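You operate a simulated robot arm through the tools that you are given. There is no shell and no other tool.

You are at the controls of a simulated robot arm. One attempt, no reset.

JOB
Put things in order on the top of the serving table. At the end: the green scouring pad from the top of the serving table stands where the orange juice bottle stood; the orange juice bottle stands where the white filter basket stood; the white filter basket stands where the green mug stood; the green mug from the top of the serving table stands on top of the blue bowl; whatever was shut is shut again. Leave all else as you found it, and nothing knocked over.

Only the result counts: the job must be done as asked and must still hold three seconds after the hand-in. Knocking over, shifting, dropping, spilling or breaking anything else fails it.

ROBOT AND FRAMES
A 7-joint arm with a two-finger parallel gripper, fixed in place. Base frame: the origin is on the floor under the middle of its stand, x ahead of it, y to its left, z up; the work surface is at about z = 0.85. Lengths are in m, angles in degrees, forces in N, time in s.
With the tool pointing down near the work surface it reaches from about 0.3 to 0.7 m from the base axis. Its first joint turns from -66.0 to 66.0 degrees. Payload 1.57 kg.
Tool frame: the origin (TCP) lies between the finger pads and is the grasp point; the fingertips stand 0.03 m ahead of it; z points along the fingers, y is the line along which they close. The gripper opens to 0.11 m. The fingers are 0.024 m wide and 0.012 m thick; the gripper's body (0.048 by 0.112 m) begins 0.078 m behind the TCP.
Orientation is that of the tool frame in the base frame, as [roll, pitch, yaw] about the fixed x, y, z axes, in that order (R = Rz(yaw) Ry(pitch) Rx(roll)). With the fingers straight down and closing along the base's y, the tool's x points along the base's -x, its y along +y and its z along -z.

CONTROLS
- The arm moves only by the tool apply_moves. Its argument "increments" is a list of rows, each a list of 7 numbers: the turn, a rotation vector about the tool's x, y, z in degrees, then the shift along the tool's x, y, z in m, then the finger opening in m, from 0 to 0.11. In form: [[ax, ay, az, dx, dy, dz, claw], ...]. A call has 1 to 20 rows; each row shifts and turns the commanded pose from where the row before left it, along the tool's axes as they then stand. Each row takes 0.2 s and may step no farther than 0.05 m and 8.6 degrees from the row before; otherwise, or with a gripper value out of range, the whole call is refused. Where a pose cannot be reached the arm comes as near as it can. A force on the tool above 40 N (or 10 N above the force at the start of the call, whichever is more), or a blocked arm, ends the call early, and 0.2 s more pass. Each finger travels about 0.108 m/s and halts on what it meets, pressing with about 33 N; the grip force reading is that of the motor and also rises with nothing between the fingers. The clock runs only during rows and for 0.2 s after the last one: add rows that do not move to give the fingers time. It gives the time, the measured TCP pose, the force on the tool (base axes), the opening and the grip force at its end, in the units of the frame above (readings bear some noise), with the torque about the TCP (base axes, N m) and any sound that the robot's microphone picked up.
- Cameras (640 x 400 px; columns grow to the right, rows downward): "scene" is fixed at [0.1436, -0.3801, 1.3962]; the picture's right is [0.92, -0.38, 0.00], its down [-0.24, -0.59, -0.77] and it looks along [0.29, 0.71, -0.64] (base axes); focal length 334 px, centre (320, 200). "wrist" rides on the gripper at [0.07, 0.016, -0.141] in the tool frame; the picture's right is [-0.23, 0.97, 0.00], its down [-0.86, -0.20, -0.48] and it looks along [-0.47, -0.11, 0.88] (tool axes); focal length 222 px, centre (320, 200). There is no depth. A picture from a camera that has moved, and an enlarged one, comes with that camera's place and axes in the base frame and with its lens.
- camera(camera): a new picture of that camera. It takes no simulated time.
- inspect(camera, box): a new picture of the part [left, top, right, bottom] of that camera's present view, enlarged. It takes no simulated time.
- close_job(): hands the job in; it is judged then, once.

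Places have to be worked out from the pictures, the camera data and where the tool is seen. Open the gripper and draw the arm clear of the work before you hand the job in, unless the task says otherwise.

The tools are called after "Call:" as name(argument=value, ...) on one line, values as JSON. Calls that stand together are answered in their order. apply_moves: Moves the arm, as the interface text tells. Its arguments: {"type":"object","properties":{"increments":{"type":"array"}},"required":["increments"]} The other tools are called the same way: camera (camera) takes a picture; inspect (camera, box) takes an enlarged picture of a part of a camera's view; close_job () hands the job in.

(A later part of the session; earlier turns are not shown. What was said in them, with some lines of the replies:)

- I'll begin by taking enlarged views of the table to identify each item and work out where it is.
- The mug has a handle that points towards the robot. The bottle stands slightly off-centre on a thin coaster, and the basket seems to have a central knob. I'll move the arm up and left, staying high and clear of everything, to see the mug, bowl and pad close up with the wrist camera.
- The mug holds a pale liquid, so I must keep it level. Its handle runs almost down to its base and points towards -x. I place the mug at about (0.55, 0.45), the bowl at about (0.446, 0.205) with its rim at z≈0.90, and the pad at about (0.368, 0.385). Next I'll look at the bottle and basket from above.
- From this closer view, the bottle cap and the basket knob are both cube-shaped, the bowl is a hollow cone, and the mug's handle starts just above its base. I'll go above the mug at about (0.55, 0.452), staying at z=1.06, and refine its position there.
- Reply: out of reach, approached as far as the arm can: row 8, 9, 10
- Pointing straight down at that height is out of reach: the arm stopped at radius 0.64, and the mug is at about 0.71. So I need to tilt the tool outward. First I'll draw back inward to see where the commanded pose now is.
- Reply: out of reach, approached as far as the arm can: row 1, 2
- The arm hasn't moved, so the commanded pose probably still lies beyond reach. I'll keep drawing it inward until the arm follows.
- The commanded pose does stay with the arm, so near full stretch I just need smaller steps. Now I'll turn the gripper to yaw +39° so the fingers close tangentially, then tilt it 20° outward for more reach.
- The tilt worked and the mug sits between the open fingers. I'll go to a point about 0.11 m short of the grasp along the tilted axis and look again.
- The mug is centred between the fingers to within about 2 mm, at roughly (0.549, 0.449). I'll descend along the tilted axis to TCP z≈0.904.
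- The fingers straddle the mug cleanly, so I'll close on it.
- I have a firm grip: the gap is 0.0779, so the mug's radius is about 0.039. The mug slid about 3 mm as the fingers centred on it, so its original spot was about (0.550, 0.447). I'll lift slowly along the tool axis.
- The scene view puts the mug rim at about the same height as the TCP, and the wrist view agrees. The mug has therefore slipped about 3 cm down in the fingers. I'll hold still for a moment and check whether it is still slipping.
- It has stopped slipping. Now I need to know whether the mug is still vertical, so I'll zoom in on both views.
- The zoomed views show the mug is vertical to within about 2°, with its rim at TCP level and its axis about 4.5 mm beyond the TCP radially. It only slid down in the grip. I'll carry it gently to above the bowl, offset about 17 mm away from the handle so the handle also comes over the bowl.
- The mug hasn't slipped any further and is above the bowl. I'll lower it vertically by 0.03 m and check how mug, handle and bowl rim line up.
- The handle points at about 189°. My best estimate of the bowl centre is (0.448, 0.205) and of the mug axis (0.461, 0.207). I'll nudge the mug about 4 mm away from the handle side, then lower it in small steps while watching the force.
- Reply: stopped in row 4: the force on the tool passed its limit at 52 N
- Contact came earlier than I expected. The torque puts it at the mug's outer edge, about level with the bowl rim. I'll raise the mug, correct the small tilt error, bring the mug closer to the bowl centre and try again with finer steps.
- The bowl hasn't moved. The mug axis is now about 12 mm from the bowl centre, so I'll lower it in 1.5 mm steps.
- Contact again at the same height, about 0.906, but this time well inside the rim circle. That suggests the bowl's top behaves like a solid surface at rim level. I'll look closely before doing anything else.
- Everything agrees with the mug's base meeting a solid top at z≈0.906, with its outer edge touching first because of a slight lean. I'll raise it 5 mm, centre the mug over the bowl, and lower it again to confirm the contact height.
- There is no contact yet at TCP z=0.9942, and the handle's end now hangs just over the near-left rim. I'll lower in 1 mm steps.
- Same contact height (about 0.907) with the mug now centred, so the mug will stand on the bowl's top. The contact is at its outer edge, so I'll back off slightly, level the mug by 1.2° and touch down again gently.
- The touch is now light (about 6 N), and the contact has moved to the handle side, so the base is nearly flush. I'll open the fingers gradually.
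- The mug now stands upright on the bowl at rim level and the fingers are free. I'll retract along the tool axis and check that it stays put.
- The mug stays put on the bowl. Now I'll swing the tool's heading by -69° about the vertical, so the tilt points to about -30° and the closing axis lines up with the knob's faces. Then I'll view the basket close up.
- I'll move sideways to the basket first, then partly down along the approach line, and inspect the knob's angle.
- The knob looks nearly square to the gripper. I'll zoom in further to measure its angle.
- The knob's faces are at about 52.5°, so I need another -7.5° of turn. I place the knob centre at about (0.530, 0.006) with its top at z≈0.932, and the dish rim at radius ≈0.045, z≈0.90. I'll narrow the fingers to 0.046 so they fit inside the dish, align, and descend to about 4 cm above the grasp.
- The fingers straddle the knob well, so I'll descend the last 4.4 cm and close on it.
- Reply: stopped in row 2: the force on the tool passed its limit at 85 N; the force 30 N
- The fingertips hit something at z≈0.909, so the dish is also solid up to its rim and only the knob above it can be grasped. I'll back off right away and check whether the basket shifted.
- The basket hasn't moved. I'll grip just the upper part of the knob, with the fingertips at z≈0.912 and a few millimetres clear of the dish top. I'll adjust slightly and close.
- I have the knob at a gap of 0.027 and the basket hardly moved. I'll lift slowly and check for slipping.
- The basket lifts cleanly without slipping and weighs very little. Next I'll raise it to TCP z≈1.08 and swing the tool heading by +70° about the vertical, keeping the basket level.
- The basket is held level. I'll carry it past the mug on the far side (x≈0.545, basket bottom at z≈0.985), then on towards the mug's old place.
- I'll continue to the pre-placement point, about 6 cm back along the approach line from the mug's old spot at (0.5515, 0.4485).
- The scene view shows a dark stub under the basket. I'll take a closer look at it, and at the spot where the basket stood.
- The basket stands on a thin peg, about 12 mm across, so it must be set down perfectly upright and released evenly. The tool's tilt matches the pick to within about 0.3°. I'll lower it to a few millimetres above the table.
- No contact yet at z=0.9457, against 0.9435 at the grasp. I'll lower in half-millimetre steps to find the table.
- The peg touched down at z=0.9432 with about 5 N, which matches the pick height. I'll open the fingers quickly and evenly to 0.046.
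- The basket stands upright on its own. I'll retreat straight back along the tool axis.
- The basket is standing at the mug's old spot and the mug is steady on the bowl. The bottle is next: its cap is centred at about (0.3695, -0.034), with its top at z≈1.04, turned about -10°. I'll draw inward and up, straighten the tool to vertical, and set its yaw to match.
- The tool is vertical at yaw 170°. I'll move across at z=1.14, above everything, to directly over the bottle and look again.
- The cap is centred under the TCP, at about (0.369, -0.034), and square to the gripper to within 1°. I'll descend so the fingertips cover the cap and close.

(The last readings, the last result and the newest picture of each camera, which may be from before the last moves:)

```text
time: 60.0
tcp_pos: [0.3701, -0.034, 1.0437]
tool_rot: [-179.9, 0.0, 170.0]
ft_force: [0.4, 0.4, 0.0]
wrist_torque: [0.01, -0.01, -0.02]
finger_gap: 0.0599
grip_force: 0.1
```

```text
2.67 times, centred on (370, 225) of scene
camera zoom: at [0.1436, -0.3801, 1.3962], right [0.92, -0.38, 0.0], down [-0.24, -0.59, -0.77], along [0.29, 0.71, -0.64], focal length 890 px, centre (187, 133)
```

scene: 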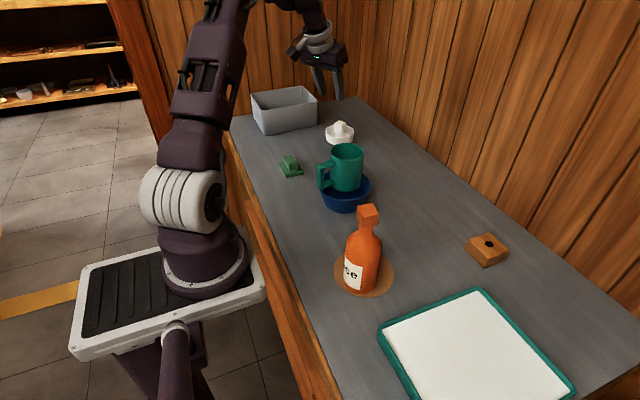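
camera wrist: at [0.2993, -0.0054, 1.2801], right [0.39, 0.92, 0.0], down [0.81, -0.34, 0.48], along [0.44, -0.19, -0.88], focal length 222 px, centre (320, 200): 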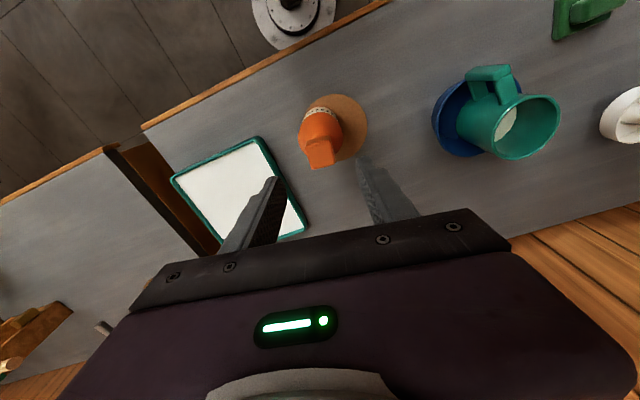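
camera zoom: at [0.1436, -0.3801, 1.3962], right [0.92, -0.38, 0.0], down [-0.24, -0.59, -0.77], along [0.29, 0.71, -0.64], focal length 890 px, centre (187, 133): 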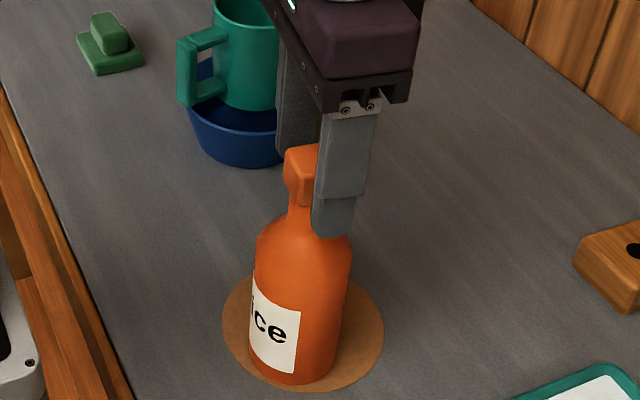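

I'll shift 3 mm inward to centre the pads on the cap, lower 2 mm and close.

Call:
apply_moves(increments=[[0, 0, 0, 0.003, 0, 0.002, 0.06], [0, 0, 0, 0, 0, 0, 0.05], [0, 0, 0, 0, 0, 0, 0.04], [0, 0, 0, 0, 0, 0, 0.03], [0, 0, 0, 0, 0, 0, 0.02], [0, 0, 0, 0, 0, 0, 0.015], [0, 0, 0, 0, 0, 0, 0.015]])

Call:
inspect(camera="wrist", box=[220, 60, 420, 240])

Call:
inspect(camera="scene", box=[310, 150, 430, 300])

```text
time: 61.6
tcp_pos: [0.3665, -0.0343, 1.0412]
tool_rot: [180.0, 0.1, 169.9]
ft_force: [-0.3, -0.1, 0.7]
wrist_torque: [0.01, -0.11, -0.02]
finger_gap: 0.0294
grip_force: 33.3
```

```text
2.22 times, centred on (320, 150) of wrist
camera zoom: at [0.2995, -0.0055, 1.1828], right [0.39, 0.92, 0.0], down [0.81, -0.34, 0.48], along [0.44, -0.19, -0.88], focal length 494 px, centre (320, 311)
```

zoom: 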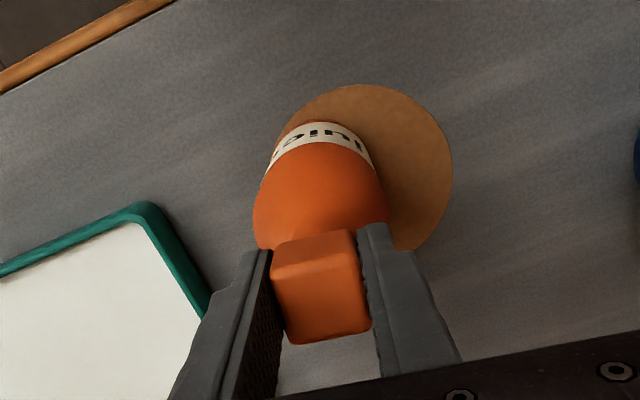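

```text
2.67 times, centred on (370, 225) of scene
camera zoom: at [0.1435, -0.3801, 1.3962], right [0.92, -0.38, 0.0], down [-0.24, -0.59, -0.77], along [0.29, 0.71, -0.64], focal length 890 px, centre (187, 133)
```

zoom: 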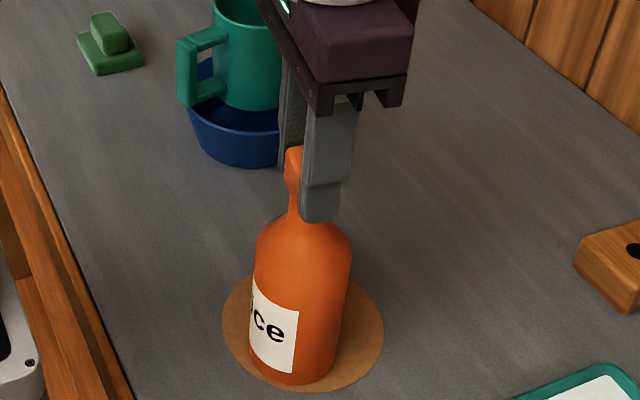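

The cap is gripped at 0.0294 and the bottle hasn't moved. Its original spot is about (0.368, -0.0345). I'll lift it slowly and watch the load.

Call:
apply_moves(increments=[[0, 0, 0, 0, 0, -0.002, 0.01], [0, 0, 0, 0, 0, -0.003, 0.01], [0, 0, 0, 0, 0, -0.005, 0.01], [0, 0, 0, 0, 0, 0, 0.01]])

Call:
inspect(camera="wrist", box=[220, 60, 420, 240])

Call:
inspect(camera="scene", box=[310, 150, 430, 300])

```text
time: 62.6
tcp_pos: [0.3676, -0.0344, 1.052]
tool_rot: [179.9, 0.1, 170.0]
ft_force: [-0.7, -1.3, -2.2]
wrist_torque: [0.01, 0.02, -0.02]
finger_gap: 0.0296
grip_force: 33.4
```

```text
2.22 times, centred on (320, 150) of wrist
camera zoom: at [0.3004, -0.0055, 1.1932], right [0.39, 0.92, 0.0], down [0.81, -0.34, 0.48], along [0.44, -0.19, -0.88], focal length 494 px, centre (320, 311)
```

zoom: 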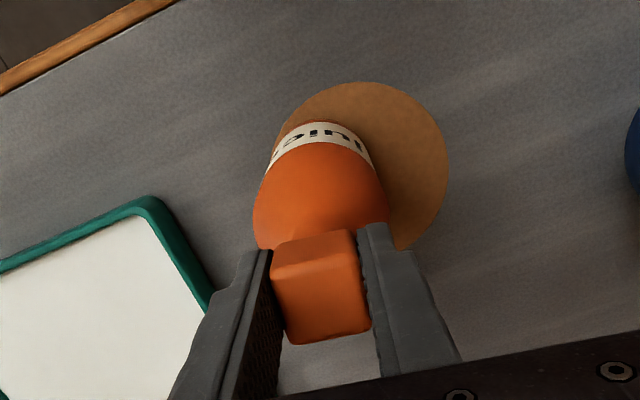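

```text
2.67 times, centred on (370, 225) of scene
camera zoom: at [0.1436, -0.3801, 1.3962], right [0.92, -0.38, 0.0], down [-0.24, -0.59, -0.77], along [0.29, 0.71, -0.64], focal length 890 px, centre (187, 133)
```

zoom: 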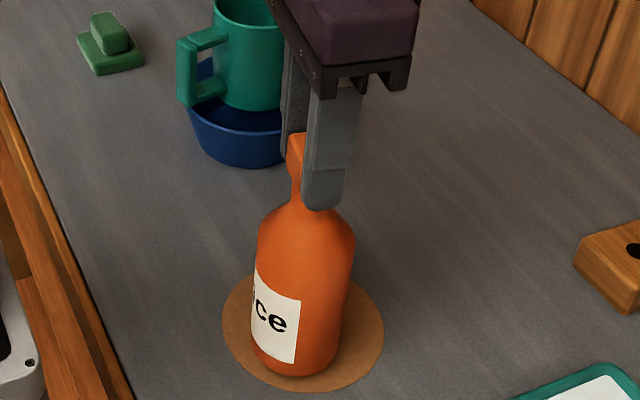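

The bottle hangs straight, weighs about 2.5 N and isn't slipping. The coaster didn't move. I'll lift higher and carry it to the basket's old spot at about (0.529, 0.005).

Call:
apply_moves(increments=[[0, 0, 0, 0, 0, -0.015, 0.01], [0, 0, 0, 0, 0, -0.025, 0.01], [0, 0, 0, 0, 0, -0.02, 0.01], [0, 0, 0, -0.01, 0.0044, 0, 0.01], [0, 0, 0, -0.02, 0.0088, 0, 0.01], [0, 0, 0, -0.0253, 0.01112, 0, 0.01], [0, 0, 0, -0.0253, 0.01112, 0, 0.01], [0, 0, 0, -0.0253, 0.01112, 0, 0.01], [0, 0, 0, -0.0253, 0.01112, 0, 0.01], [0, 0, 0, -0.0143, 0.0063, 0, 0.01], [0, 0, 0, -0.0062, 0.00272, 0, 0.01], [0, 0, 0, 0, 0, 0, 0.01]])

Call:
camera(camera="scene")

Call:
camera(camera="wrist")

```text
time: 65.2
tcp_pos: [0.53, 0.0063, 1.1111]
tool_rot: [180.0, 0.1, 169.9]
ft_force: [-0.1, 0.3, -2.3]
wrist_torque: [0.01, -0.01, 0.01]
finger_gap: 0.0298
grip_force: 32.6
```

```text
taken
```

scene: 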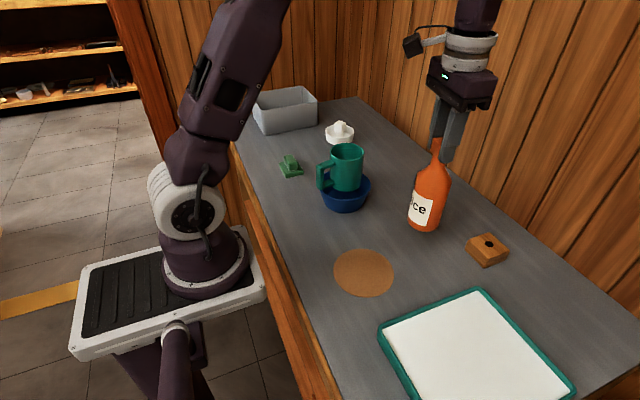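

```text
taken
camera wrist: at [0.4622, 0.0343, 1.2525], right [0.39, 0.92, 0.0], down [0.81, -0.34, 0.48], along [0.44, -0.19, -0.88], focal length 222 px, centre (320, 200)
```

wrist: 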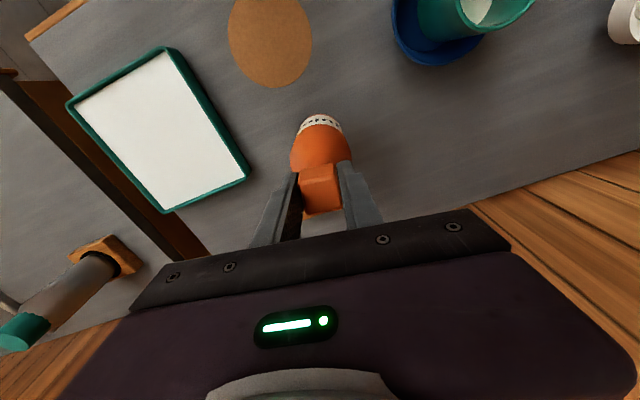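

I'll trim the position by about 2 mm and lower the bottle to just above the table.

Call:
apply_moves(increments=[[0, 0, 0, 0.0013, -0.0016, 0.01, 0.01], [0, 0, 0, 0, 0, 0.018, 0.01], [0, 0, 0, 0, 0, 0.018, 0.01], [0, 0, 0, 0, 0, 0.012, 0.01], [0, 0, 0, 0, 0, 0.006, 0.01], [0, 0, 0, 0, 0, 0.003, 0.01], [0, 0, 0, 0, 0, 0, 0.01]])

Call:
inspect(camera="scene", box=[370, 150, 490, 260])

```text
time: 66.8
tcp_pos: [0.5278, 0.0034, 1.045]
tool_rot: [180.0, 0.1, 170.0]
ft_force: [-0.4, -1.0, -3.2]
wrist_torque: [0.04, 0.02, -0.02]
finger_gap: 0.0296
grip_force: 33.7
```

```text
3.64 times, centred on (430, 205) of scene
camera zoom: at [0.1436, -0.3801, 1.3962], right [0.92, -0.38, 0.0], down [-0.24, -0.59, -0.77], along [0.29, 0.71, -0.64], focal length 1213 px, centre (-80, 182)
```

zoom: 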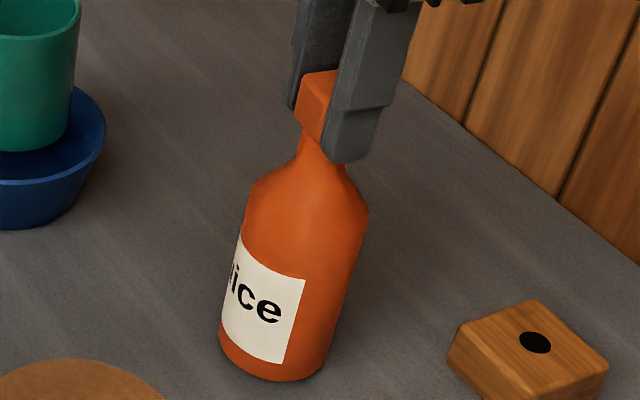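

Call:
apply_moves(increments=[[0, 0, 0, -0.0004, 0.0015, 0.001, 0.01], [0, 0, 0, 0, 0, 0.001, 0.01], [0, 0, 0, 0, 0, 0.001, 0.01], [0, 0, 0, 0, 0, 0.0007, 0.01], [0, 0, 0, 0, 0, 0, 0.01]])

```text
time: 68.0
tcp_pos: [0.5285, 0.0044, 1.0412]
tool_rot: [179.9, 0.0, 170.0]
ft_force: [-1.2, -0.1, 4.1]
wrist_torque: [0.01, 0.11, 0.03]
finger_gap: 0.0297
grip_force: 32.8
```

The bottle touched the table at z=1.0412, and the load changed by about 6.8 N. It is down, so I'll release it.

Call:
apply_moves(increments=[[0, 0, 0, 0, 0, 0, 0.027], [0, 0, 0, 0, 0, 0, 0.04], [0, 0, 0, 0, 0, 0, 0.06], [0, 0, 0, 0, 0, 0, 0.06]])

Call:
inspect(camera="scene", box=[370, 150, 490, 260])

Call:
inspect(camera="wrist", box=[220, 60, 420, 240])

```text
time: 69.0
tcp_pos: [0.5292, 0.0053, 1.0413]
tool_rot: [-180.0, 0.1, 170.0]
ft_force: [0.1, 0.6, 0.0]
wrist_torque: [0.04, 0.0, 0.0]
finger_gap: 0.0599
grip_force: 0.1
```

```text
3.64 times, centred on (430, 205) of scene
camera zoom: at [0.1436, -0.3801, 1.3962], right [0.92, -0.38, 0.0], down [-0.24, -0.59, -0.77], along [0.29, 0.71, -0.64], focal length 1213 px, centre (-80, 182)
```

zoom: 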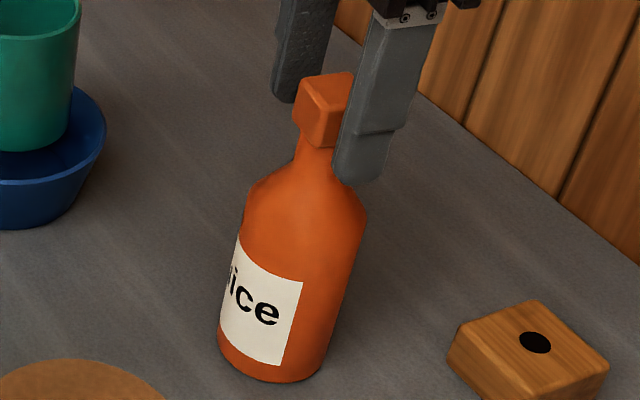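

```text
2.22 times, centred on (320, 150) of wrist
camera zoom: at [0.4608, 0.0338, 1.1825], right [0.39, 0.92, 0.0], down [0.81, -0.34, 0.48], along [0.44, -0.19, -0.88], focal length 494 px, centre (320, 311)
```

zoom: 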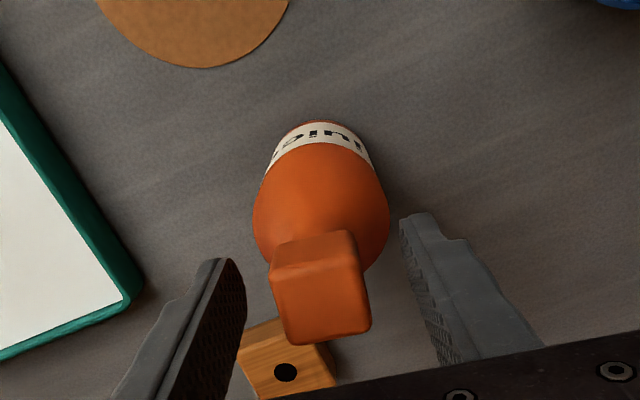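

The bottle stands alone at the basket's old spot. I'll retract straight up, turn the yaw back to 180°, and travel high over to the scouring pad.

Call:
apply_moves(increments=[[0, 0, 0, 0, 0, -0.012, 0.06], [0, 0, 0, 0, 0, -0.025, 0.06], [0, 0, 0, 0, 0, -0.035, 0.06], [0, 0, 0, 0, 0, -0.038, 0.06], [0, 0, -5, 0, 0, 0, 0.075], [0, 0, -5, 0, 0, 0, 0.075], [0, 0, 0, 0.0161, 0.0381, 0, 0.075], [0, 0, 0, 0.0161, 0.0381, 0, 0.075], [0, 0, 0, 0.0161, 0.0381, 0, 0.075], [0, 0, 0, 0.0161, 0.0381, 0, 0.075], [0, 0, 0, 0.0161, 0.0381, 0, 0.075], [0, 0, 0, 0.0161, 0.0381, 0, 0.075], [0, 0, 0, 0.0161, 0.0381, 0, 0.075], [0, 0, 0, 0.0161, 0.0381, 0, 0.075], [0, 0, 0, 0.0161, 0.0381, 0, 0.075], [0, 0, 0, 0.0161, 0.0381, 0, 0.075], [0, 0, 0, 0, 0, 0, 0.075]])

Call:
camera(camera="scene")

Call:
camera(camera="wrist")

Call:
inspect(camera="wrist", box=[240, 80, 400, 220])

```text
time: 72.7
tcp_pos: [0.3667, 0.3888, 1.1512]
tool_rot: [179.9, 0.1, 180.0]
ft_force: [-0.2, -0.5, -0.2]
wrist_torque: [0.0, -0.01, 0.06]
finger_gap: 0.075
grip_force: 0.0
```

```text
taken
```

scene: 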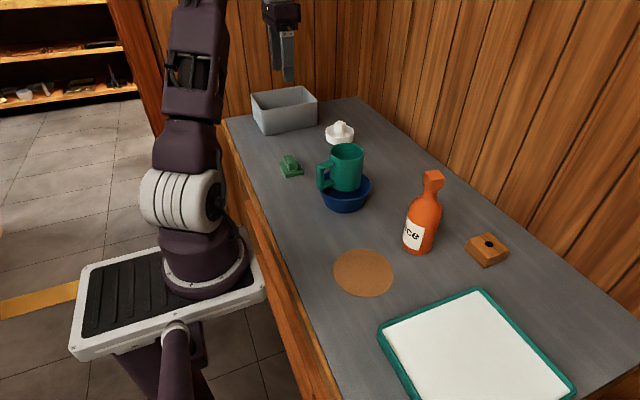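

```text
taken
camera wrist: at [0.2948, 0.4052, 1.2926], right [0.23, 0.97, 0.0], down [0.85, -0.2, 0.48], along [0.47, -0.11, -0.88], focal length 222 px, centre (320, 200)
```

wrist: 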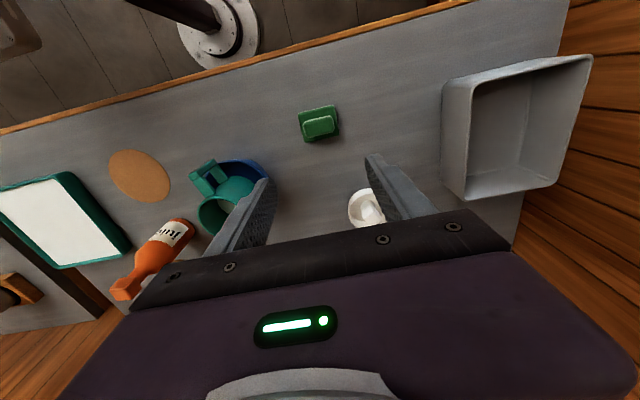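

```text
2.86 times, centred on (320, 150) of wrist
camera zoom: at [0.2948, 0.4052, 1.2926], right [0.23, 0.97, 0.0], down [0.85, -0.2, 0.48], along [0.47, -0.11, -0.88], focal length 635 px, centre (320, 343)
```

zoom: 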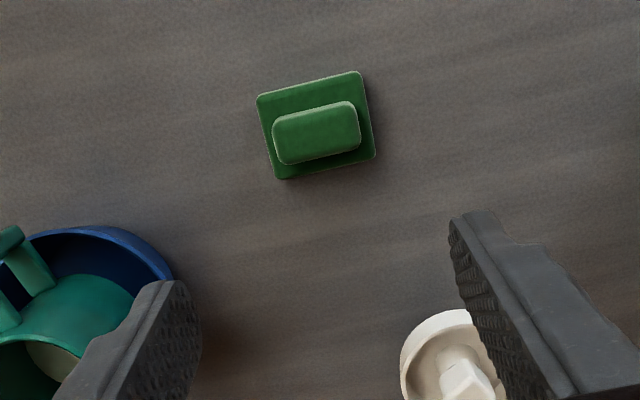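

The pad is at about (0.367, 0.386), aligned with the base axes, with its grip block about 0.05 m long in y. I'll descend to z≈0.93 and check alignment.

Call:
apply_moves(increments=[[0, 0, 0, 0, -0.0026, 0.04, 0.075], [0, 0, 0, 0, 0, 0.04, 0.075], [0, 0, 0, 0, 0, 0.04, 0.075], [0, 0, 0, 0, 0, 0.04, 0.075], [0, 0, 0, 0, 0, 0.035, 0.075], [0, 0, 0, 0, 0, 0.025, 0.075], [0, 0, 0, 0, 0, 0, 0.075]])

Call:
inspect(camera="wrist", box=[220, 60, 420, 240])

Call:
inspect(camera="scene", box=[250, 110, 340, 190])

```text
time: 74.2
tcp_pos: [0.368, 0.3822, 0.9312]
tool_rot: [-179.9, 0.0, 180.0]
ft_force: [0.6, -0.1, 0.0]
wrist_torque: [-0.01, 0.01, -0.02]
finger_gap: 0.075
grip_force: 0.0
```

```text
2.22 times, centred on (320, 150) of wrist
camera zoom: at [0.2961, 0.3995, 1.0724], right [0.23, 0.97, 0.0], down [0.85, -0.2, 0.48], along [0.47, -0.11, -0.88], focal length 494 px, centre (320, 311)
```

zoom: 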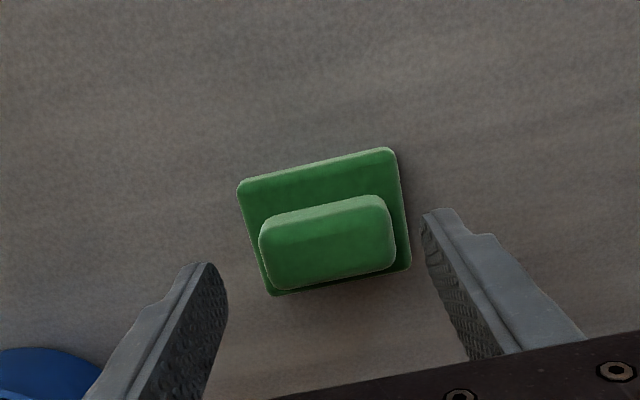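

```text
5.00 times, centred on (295, 150) of scene
camera zoom: at [0.1436, -0.3801, 1.3962], right [0.92, -0.38, 0.0], down [-0.24, -0.59, -0.77], along [0.29, 0.71, -0.64], focal length 1668 px, centre (445, 450)
```

zoom: 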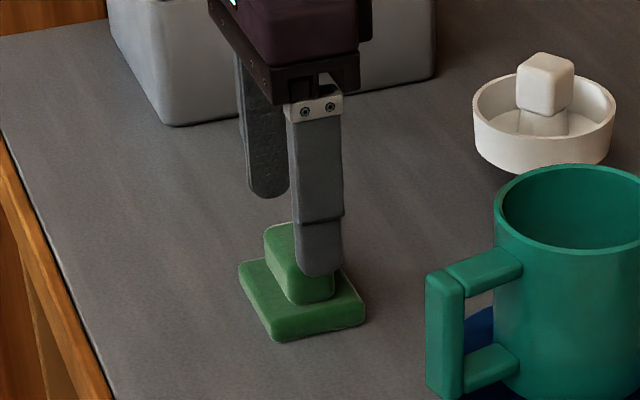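

The pad is about 4 mm towards +y and 2 mm inward from the tool centre. I'll correct for that and descend until the tips are just above the plate.

Call:
apply_moves(increments=[[0, 0, 0, 0.002, 0.0037, 0, 0.075], [0, 0, 0, 0, 0, 0.012, 0.075], [0, 0, 0, 0, 0, 0.012, 0.075], [0, 0, 0, 0, 0, 0.008, 0.075], [0, 0, 0, 0, 0, 0, 0.075]])

Call:
inspect(camera="wrist", box=[220, 60, 420, 240])

Call:
inspect(camera="scene", box=[260, 130, 330, 190])

```text
time: 75.5
tcp_pos: [0.3651, 0.3856, 0.8989]
tool_rot: [-179.8, 0.2, -180.0]
ft_force: [-0.5, -1.0, 0.4]
wrist_torque: [-0.02, -0.01, 0.04]
finger_gap: 0.0749
grip_force: 0.0
```

```text
2.22 times, centred on (320, 150) of wrist
camera zoom: at [0.2938, 0.4031, 1.0397], right [0.23, 0.97, 0.0], down [0.85, -0.2, 0.48], along [0.47, -0.11, -0.88], focal length 494 px, centre (320, 311)
```

zoom: 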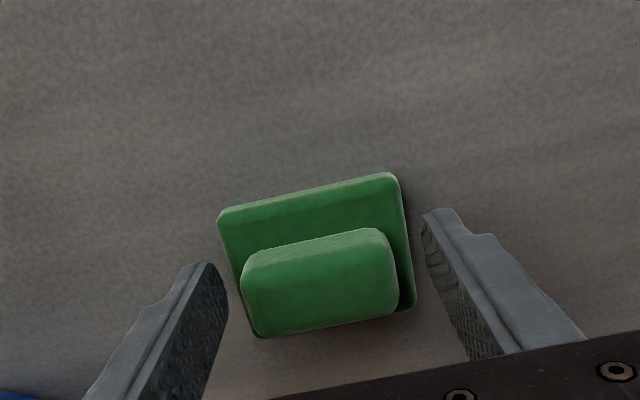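

```text
6.67 times, centred on (295, 160) of scene
camera zoom: at [0.1436, -0.3801, 1.3962], right [0.92, -0.38, 0.0], down [-0.24, -0.59, -0.77], along [0.29, 0.71, -0.64], focal length 2224 px, centre (487, 467)
```

zoom: 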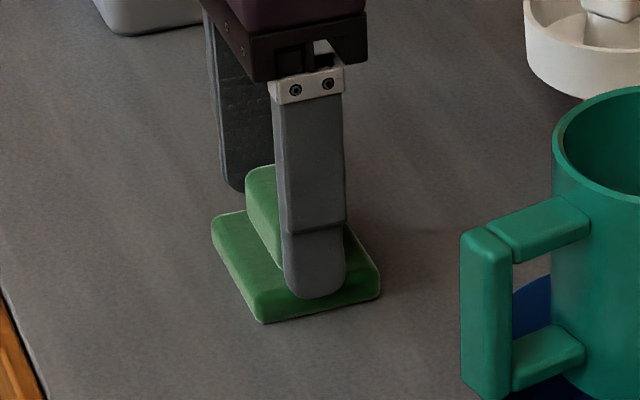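

The tool is aligned over the block. I'll lower another 3 mm (tips at about 0.866) and close on it.

Call:
apply_moves(increments=[[0, 0, 0, 0, 0, 0.003, 0.075], [0, 0, 0, 0, 0, 0, 0.065], [0, 0, 0, 0, 0, 0, 0.055], [0, 0, 0, 0, 0, 0, 0.045], [0, 0, 0, 0, 0, 0, 0.035], [0, 0, 0, 0, 0, 0, 0.035]])

Call:
inspect(camera="wrist", box=[220, 60, 420, 240])

Call:
inspect(camera="scene", box=[260, 130, 330, 190])

```text
time: 76.8
tcp_pos: [0.3665, 0.3871, 0.8952]
tool_rot: [179.9, 0.1, 179.9]
ft_force: [1.2, -2.8, 14.8]
wrist_torque: [-0.11, 0.02, -0.02]
finger_gap: 0.0532
grip_force: 33.0
```

```text
2.22 times, centred on (320, 150) of wrist
camera zoom: at [0.2938, 0.403, 1.0371], right [0.23, 0.97, 0.0], down [0.85, -0.2, 0.48], along [0.47, -0.11, -0.88], focal length 494 px, centre (320, 311)
```

zoom: 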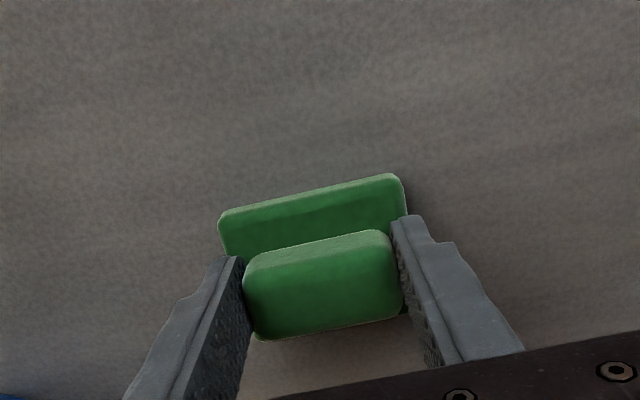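

```text
6.67 times, centred on (295, 160) of scene
camera zoom: at [0.1434, -0.3803, 1.3961], right [0.92, -0.38, 0.0], down [-0.24, -0.59, -0.77], along [0.29, 0.71, -0.64], focal length 2224 px, centre (487, 467)
```

zoom: 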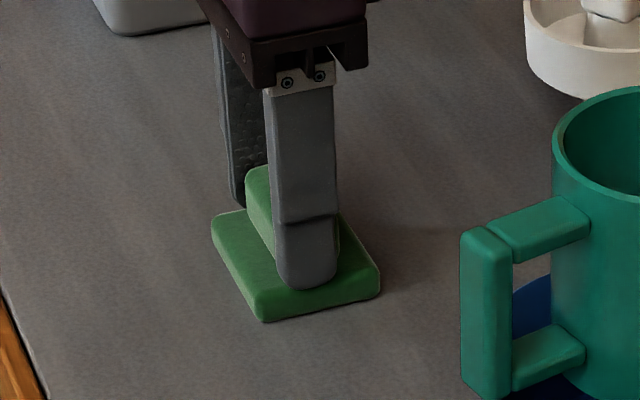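

The block is gripped at a gap of 0.053, with the tips lightly resting on the plate. I'll lift slowly.

Call:
apply_moves(increments=[[0, 0, 0, 0, 0, -0.002, 0.03], [0, 0, 0, 0, 0, -0.004, 0.03], [0, 0, 0, 0, 0, -0.008, 0.03], [0, 0, 0, 0, 0, -0.01, 0.03], [0, 0, 0, 0, 0, 0, 0.03]])

Call:
inspect(camera="wrist", box=[220, 60, 420, 240])

Call:
inspect(camera="scene", box=[260, 120, 330, 180])

```text
time: 78.0
tcp_pos: [0.3664, 0.3868, 0.9189]
tool_rot: [180.0, 0.0, 180.0]
ft_force: [0.3, 0.3, 0.3]
wrist_torque: [0.01, -0.01, -0.01]
finger_gap: 0.0529
grip_force: 33.6
```

```text
2.22 times, centred on (320, 150) of wrist
camera zoom: at [0.2941, 0.4036, 1.0609], right [0.23, 0.97, 0.0], down [0.85, -0.2, 0.48], along [0.47, -0.11, -0.88], focal length 494 px, centre (320, 311)
```

zoom: 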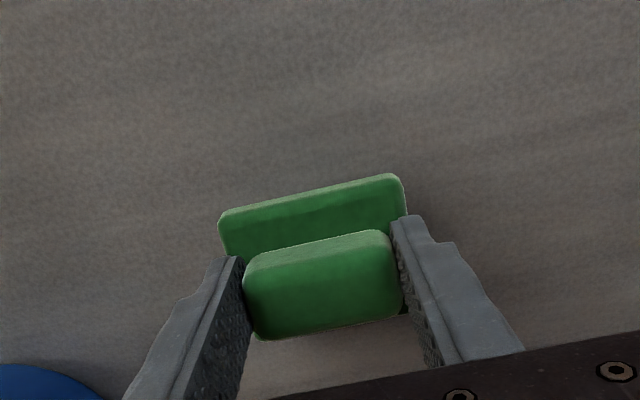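

```text
6.67 times, centred on (295, 150) of scene
camera zoom: at [0.1436, -0.3801, 1.3962], right [0.92, -0.38, 0.0], down [-0.24, -0.59, -0.77], along [0.29, 0.71, -0.64], focal length 2224 px, centre (487, 533)
```

zoom: 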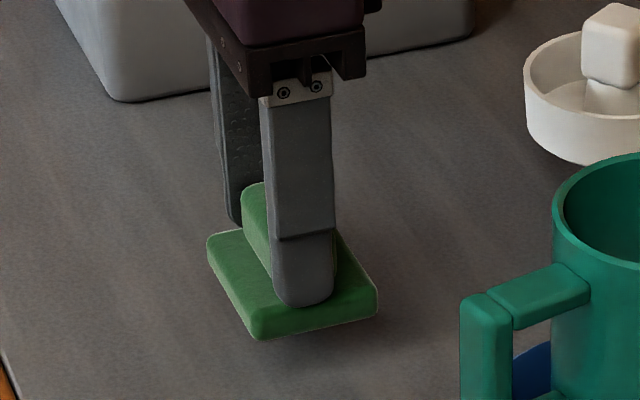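

The pad is held level. I'll raise it to z≈1.10, well above the mug, and carry it across to above the bottle's old spot.

Call:
apply_moves(increments=[[0, 0, 0, 0, 0, -0.03, 0.03], [0, 0, 0, 0, 0, -0.05, 0.03], [0, 0, 0, 0, 0, -0.05, 0.03], [0, 0, 0, 0, 0, -0.05, 0.03], [0, 0, 0, 0, -0.02, 0, 0.03], [0, 0, 0, -0.0003, -0.0421, 0, 0.03], [0, 0, 0, -0.0003, -0.0421, 0, 0.03], [0, 0, 0, -0.0003, -0.0421, 0, 0.03], [0, 0, 0, -0.0003, -0.0421, 0, 0.03], [0, 0, 0, -0.0003, -0.0421, 0, 0.03], [0, 0, 0, -0.0003, -0.0421, 0, 0.03], [0, 0, 0, -0.0003, -0.0421, 0, 0.03], [0, 0, 0, -0.0003, -0.0421, 0, 0.03], [0, 0, 0, -0.0003, -0.0421, 0, 0.03], [0, 0, 0, 0, -0.0222, 0, 0.03], [0, 0, 0, 0, 0, 0, 0.03]])

Call:
camera(camera="scene")

Call:
camera(camera="wrist")

```text
time: 81.5
tcp_pos: [0.3675, -0.0358, 1.102]
tool_rot: [179.9, 0.1, -180.0]
ft_force: [0.4, 0.0, -1.2]
wrist_torque: [-0.01, 0.0, 0.0]
finger_gap: 0.053
grip_force: 32.7
```

```text
taken
```

scene: 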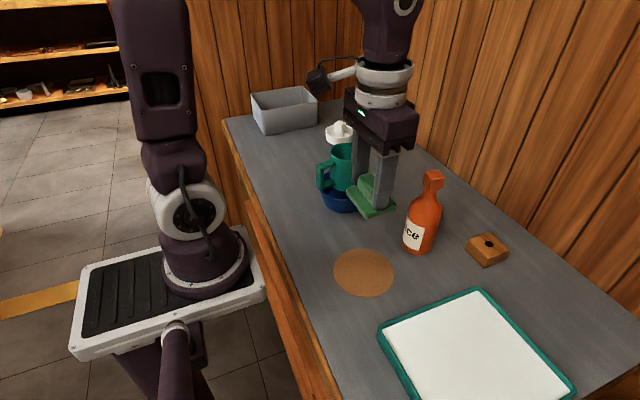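

```text
taken
camera wrist: at [0.2956, -0.0186, 1.2428], right [0.23, 0.97, 0.0], down [0.85, -0.2, 0.48], along [0.47, -0.11, -0.88], focal length 222 px, centre (320, 200)
```

wrist: 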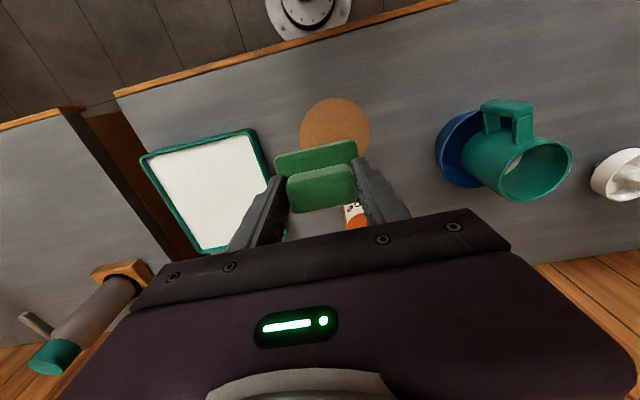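

I'm above the coaster. I'll trim to the bottle's old centre and descend to a couple of centimetres above.

Call:
apply_moves(increments=[[0, 0, 0, -0.0013, 0.0012, 0.03, 0.03], [0, 0, 0, 0, 0, 0.04, 0.03], [0, 0, 0, 0, 0, 0.04, 0.03], [0, 0, 0, 0, 0, 0.04, 0.03], [0, 0, 0, 0, 0, 0.03, 0.03], [0, 0, 0, 0, 0, 0.01, 0.03], [0, 0, 0, 0, 0, 0, 0.03]])

Call:
inspect(camera="scene", box=[310, 200, 430, 310])

Call:
inspect(camera="wrist", box=[220, 60, 420, 240])

```text
time: 83.0
tcp_pos: [0.3691, -0.0337, 0.9099]
tool_rot: [-180.0, 0.1, 179.9]
ft_force: [-0.2, -0.6, 0.0]
wrist_torque: [0.0, 0.03, -0.02]
finger_gap: 0.0527
grip_force: 33.0
```

```text
3.64 times, centred on (370, 255) of scene
camera zoom: at [0.1436, -0.3801, 1.3962], right [0.92, -0.38, 0.0], down [-0.24, -0.59, -0.77], along [0.29, 0.71, -0.64], focal length 1213 px, centre (138, 0)
```

zoom: 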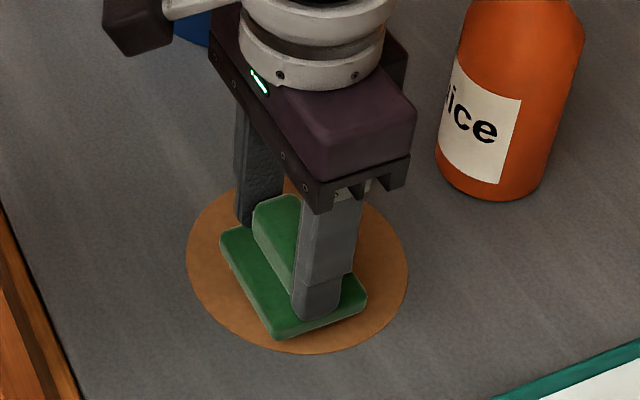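

```text
2.22 times, centred on (320, 150) of wrist
camera zoom: at [0.298, -0.017, 1.0508], right [0.23, 0.97, 0.0], down [0.85, -0.2, 0.48], along [0.47, -0.11, -0.88], focal length 494 px, centre (320, 311)
```

zoom: 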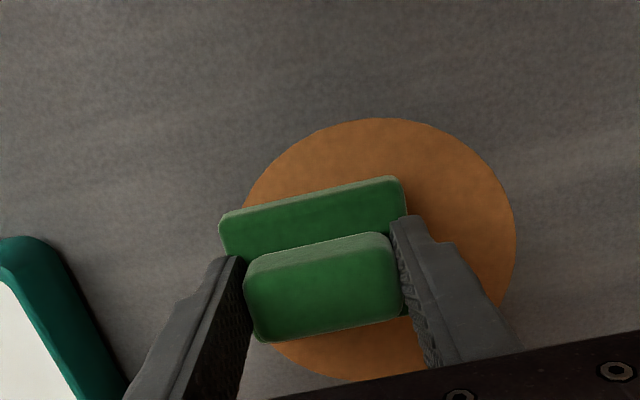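

The pad hovers about 1.5 cm above the coaster at the bottle's old position. I'll lower it gently.

Call:
apply_moves(increments=[[0, 0, 0, 0, 0, 0.006, 0.03], [0, 0, 0, 0, 0, 0.003, 0.03], [0, 0, 0, 0, 0, 0.001, 0.03], [0, 0, 0, 0, 0, 0.001, 0.03], [0, 0, 0, 0, 0, 0, 0.03]])

```text
time: 84.2
tcp_pos: [0.3698, -0.0343, 0.8979]
tool_rot: [180.0, -0.1, 180.0]
ft_force: [0.3, 0.5, -0.6]
wrist_torque: [0.01, -0.03, 0.01]
finger_gap: 0.0528
grip_force: 32.7
```

No contact yet at z=0.898, so I'll continue in half-millimetre steps.

Call:
apply_moves(increments=[[0, 0, 0, 0, 0, 0.0006, 0.03], [0, 0, 0, 0, 0, 0.0006, 0.03], [0, 0, 0, 0, 0, 0, 0.03]])

```text
time: 85.0
tcp_pos: [0.3696, -0.0339, 0.8983]
tool_rot: [180.0, 0.2, -179.9]
ft_force: [-0.4, 0.3, -0.2]
wrist_torque: [0.01, -0.02, 0.0]
finger_gap: 0.053
grip_force: 32.6
```

Call:
apply_moves(increments=[[0, 0, 0, 0, 0, 0.0006, 0.03], [0, 0, 0, 0, 0, 0.0006, 0.03], [0, 0, 0, 0, 0, 0, 0.03]])

```text
time: 85.8
tcp_pos: [0.3698, -0.0327, 0.8962]
tool_rot: [179.9, 0.1, 179.9]
ft_force: [-0.8, 0.2, -0.6]
wrist_torque: [0.03, -0.03, 0.02]
finger_gap: 0.0528
grip_force: 33.1
```

Still no contact at z≈0.8965, so I'll go down another millimetre in half-millimetre steps.

Call:
apply_moves(increments=[[0, 0, 0, 0, 0, 0.0005, 0.03], [0, 0, 0, 0, 0, 0.0005, 0.03], [0, 0, 0, 0, 0, 0, 0.03]])

Call:
inspect(camera="scene", box=[330, 240, 410, 310])

```text
time: 86.7
tcp_pos: [0.368, -0.0339, 0.8961]
tool_rot: [-179.9, 0.1, 180.0]
ft_force: [-1.0, -1.9, 16.1]
wrist_torque: [0.05, 0.02, -0.03]
finger_gap: 0.0527
grip_force: 32.9
```

```text
5.71 times, centred on (370, 275) of scene
camera zoom: at [0.1433, -0.3801, 1.3962], right [0.92, -0.38, 0.0], down [-0.24, -0.59, -0.77], along [0.29, 0.71, -0.64], focal length 1907 px, centre (34, -229)
```

zoom: 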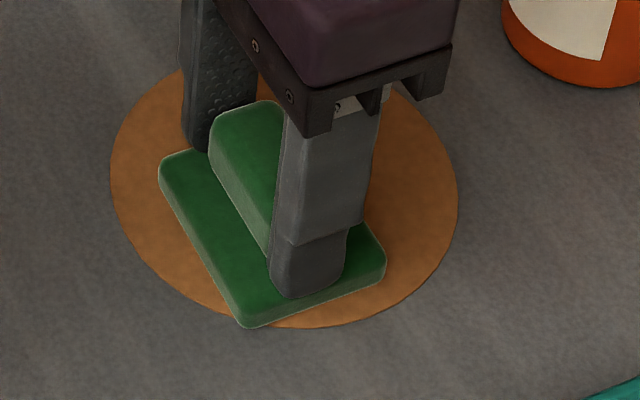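

The pad is seated on the coaster (16 N). I'll ease off half a millimetre and open.

Call:
apply_moves(increments=[[0, 0, 0, 0, 0, -0.0006, 0.03], [0, 0, 0, 0, 0, 0, 0.05], [0, 0, 0, 0, 0, 0, 0.065], [0, 0, 0, 0, 0, 0, 0.075], [0, 0, 0, 0, 0, 0, 0.075]])

Call:
inspect(camera="scene", box=[330, 240, 410, 310])

Call:
inspect(camera="wrist", box=[220, 60, 420, 240])

```text
time: 87.8
tcp_pos: [0.3684, -0.0324, 0.8954]
tool_rot: [180.0, 0.1, -180.0]
ft_force: [-0.7, -0.8, -0.6]
wrist_torque: [0.0, 0.01, -0.03]
finger_gap: 0.0749
grip_force: 0.2
```

```text
5.71 times, centred on (370, 275) of scene
camera zoom: at [0.1436, -0.3801, 1.3962], right [0.92, -0.38, 0.0], down [-0.24, -0.59, -0.77], along [0.29, 0.71, -0.64], focal length 1907 px, centre (34, -229)
```

zoom: 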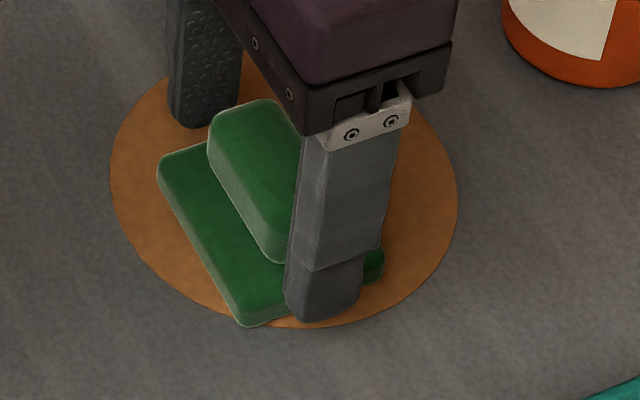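

```text
2.22 times, centred on (320, 150) of wrist
camera zoom: at [0.2976, -0.0155, 1.0378], right [0.23, 0.97, 0.0], down [0.85, -0.2, 0.48], along [0.47, -0.11, -0.88], focal length 494 px, centre (320, 311)
```

zoom: 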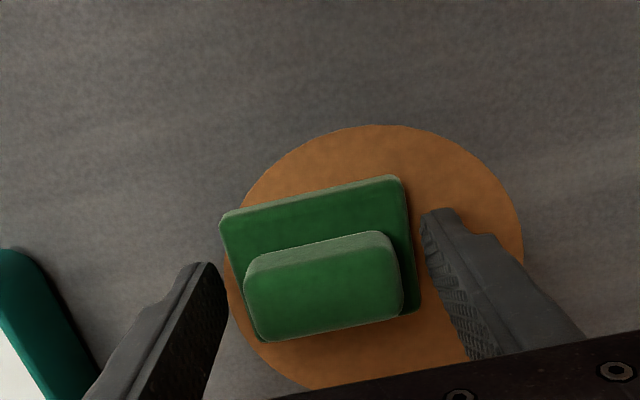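

The pad is released and flat at the bottle's old place. I'll raise straight up, clear of everything.

Call:
apply_moves(increments=[[0, 0, 0, 0, 0, -0.01, 0.075], [0, 0, 0, 0, 0, -0.03, 0.075], [0, 0, 0, 0, 0, -0.045, 0.075], [0, 0, 0, 0, 0, -0.05, 0.075], [0, 0, 0, 0, 0, -0.05, 0.09], [0, 0, 0, 0, 0, -0.05, 0.11], [0, 0, 0, 0, 0, -0.05, 0.11], [0, 0, 0, 0, 0, 0, 0.11]])

Call:
camera(camera="scene")

Call:
camera(camera="wrist")

Call:
inspect(camera="scene", box=[300, 110, 400, 220])

Call:
inspect(camera="scene", box=[320, 160, 520, 305])

```text
time: 89.7
tcp_pos: [0.368, -0.032, 1.1787]
tool_rot: [-180.0, 0.1, 180.0]
ft_force: [0.0, 0.0, 0.1]
wrist_torque: [0.03, -0.01, 0.0]
finger_gap: 0.1101
grip_force: 0.1
```

```text
taken
```

scene: 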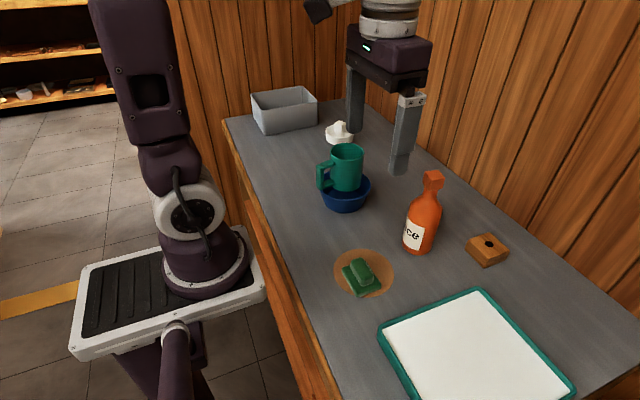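

```text
taken
camera wrist: at [0.297, -0.0148, 1.3196], right [0.23, 0.97, 0.0], down [0.85, -0.2, 0.48], along [0.47, -0.11, -0.88], focal length 222 px, centre (320, 200)
```

wrist: 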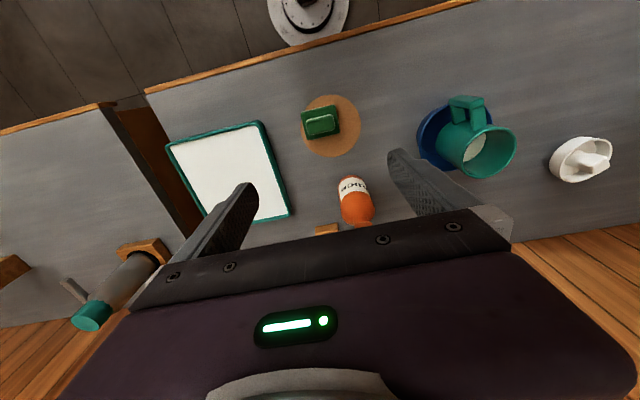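

```text
3.64 times, centred on (350, 165) of scene
camera zoom: at [0.1435, -0.3801, 1.3962], right [0.92, -0.38, 0.0], down [-0.24, -0.59, -0.77], along [0.29, 0.71, -0.64], focal length 1213 px, centre (211, 327)
```

zoom: 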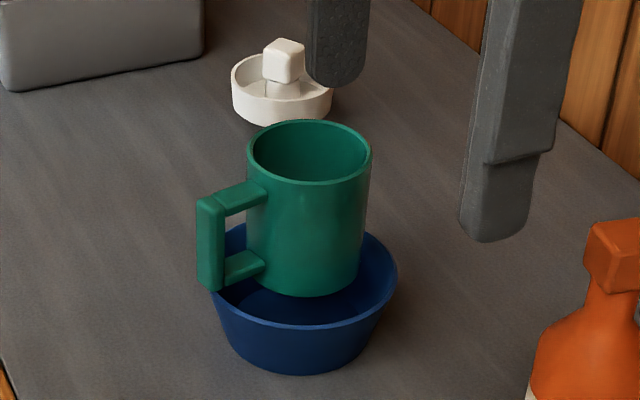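

```text
2.76 times, centred on (420, 232) of scene
camera zoom: at [0.1435, -0.3801, 1.3962], right [0.92, -0.38, 0.0], down [-0.24, -0.59, -0.77], along [0.29, 0.71, -0.64], focal length 920 px, centre (44, 110)
```

zoom: 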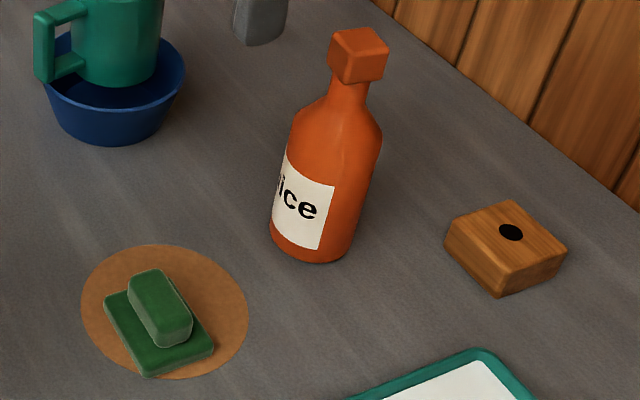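

All four items are in place: the mug on the bowl, the basket at the mug's old spot, the bottle at the basket's, and the pad at the bottle's. The coaster and bowl haven't moved. I'll raise the arm further, wait a few seconds and check that everything stays put.

Call:
apply_moves(increments=[[0, 0, 0, 0, 0, -0.03, 0.11], [0, 0, 0, 0, 0, -0.03, 0.11], [0, 0, 0, 0, 0, 0, 0.11], [0, 0, 0, 0, 0, 0, 0.11], [0, 0, 0, 0, 0, 0, 0.11], [0, 0, 0, 0, 0, 0, 0.11], [0, 0, 0, 0, 0, 0, 0.11], [0, 0, 0, 0, 0, 0, 0.11], [0, 0, 0, 0, 0, 0, 0.11], [0, 0, 0, 0, 0, 0, 0.11], [0, 0, 0, 0, 0, 0, 0.11], [0, 0, 0, 0, 0, 0, 0.11]])

Call:
camera(camera="scene")

Call:
inspect(camera="scene", box=[280, 100, 460, 220])

```text
time: 92.2
tcp_pos: [0.3686, -0.033, 1.2398]
tool_rot: [-179.9, 0.1, -179.9]
ft_force: [-0.7, 0.2, 0.1]
wrist_torque: [-0.05, 0.0, -0.01]
finger_gap: 0.1098
grip_force: 0.1
```

```text
taken
```

scene: 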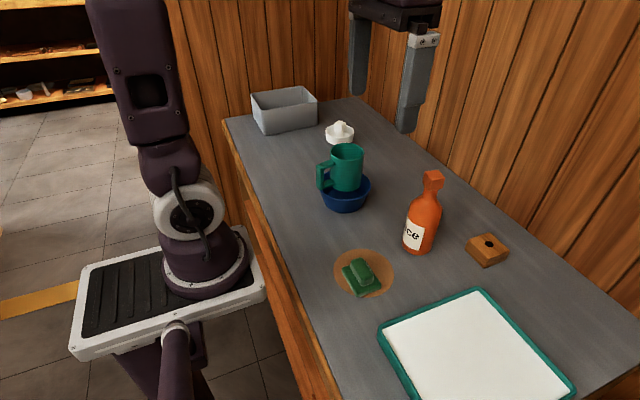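

```text
3.33 times, centred on (370, 160) of scene
camera zoom: at [0.1436, -0.3801, 1.3962], right [0.92, -0.38, 0.0], down [-0.24, -0.59, -0.77], along [0.29, 0.71, -0.64], focal length 1112 px, centre (153, 333)
```

zoom: 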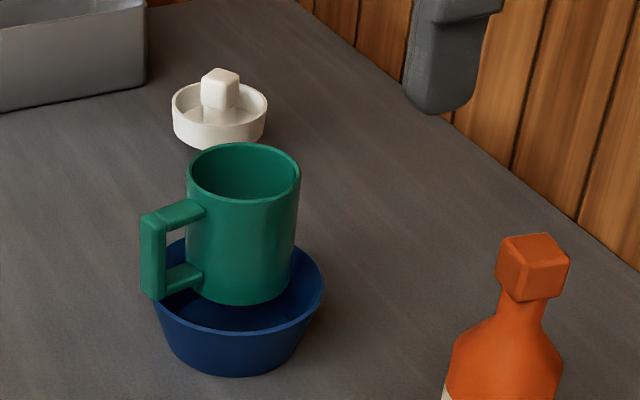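

After more than two seconds nothing has moved. The mug stands upright on the bowl; the basket, bottle and pad are at their new spots; the gripper is open and clear, and nothing was opened along the way. I'm handing the job in.

Call:
close_job()

```text
The job is handed in.
```

I've handed the job in with all four items moved, standing upright and still in the last pictures. I haven't seen the verdict. The new positions match the old ones to within about 5 mm, judging by the camera pictures.

- **Green mug:** it stands on top of the blue bowl at rim level, with its liquid still in it. It slid about 3 cm down in the gripper during the lift but stayed level. It pushed down on the bowl at about 52 N on one try; the bowl didn't move.
- **White filter basket:** it stands where the mug was. It rests on a thin peg about 12 mm wide, so it is easy to tip, but it stood steady after release. While I was lining up to grip it, the fingertips pressed on it at about 85 N, with no visible shift.
- **Orange juice bottle:** it stands where the basket was.
- **Green scouring pad:** it lies where the bottle was, on the coaster. The bottle stood off-centre there, so one corner of the pad may stick out slightly past the coaster's edge.

The bowl and coaster did not move, and nothing was knocked over. Nothing needed opening, so there was nothing to shut. The gripper was open and well above the table at hand-in.
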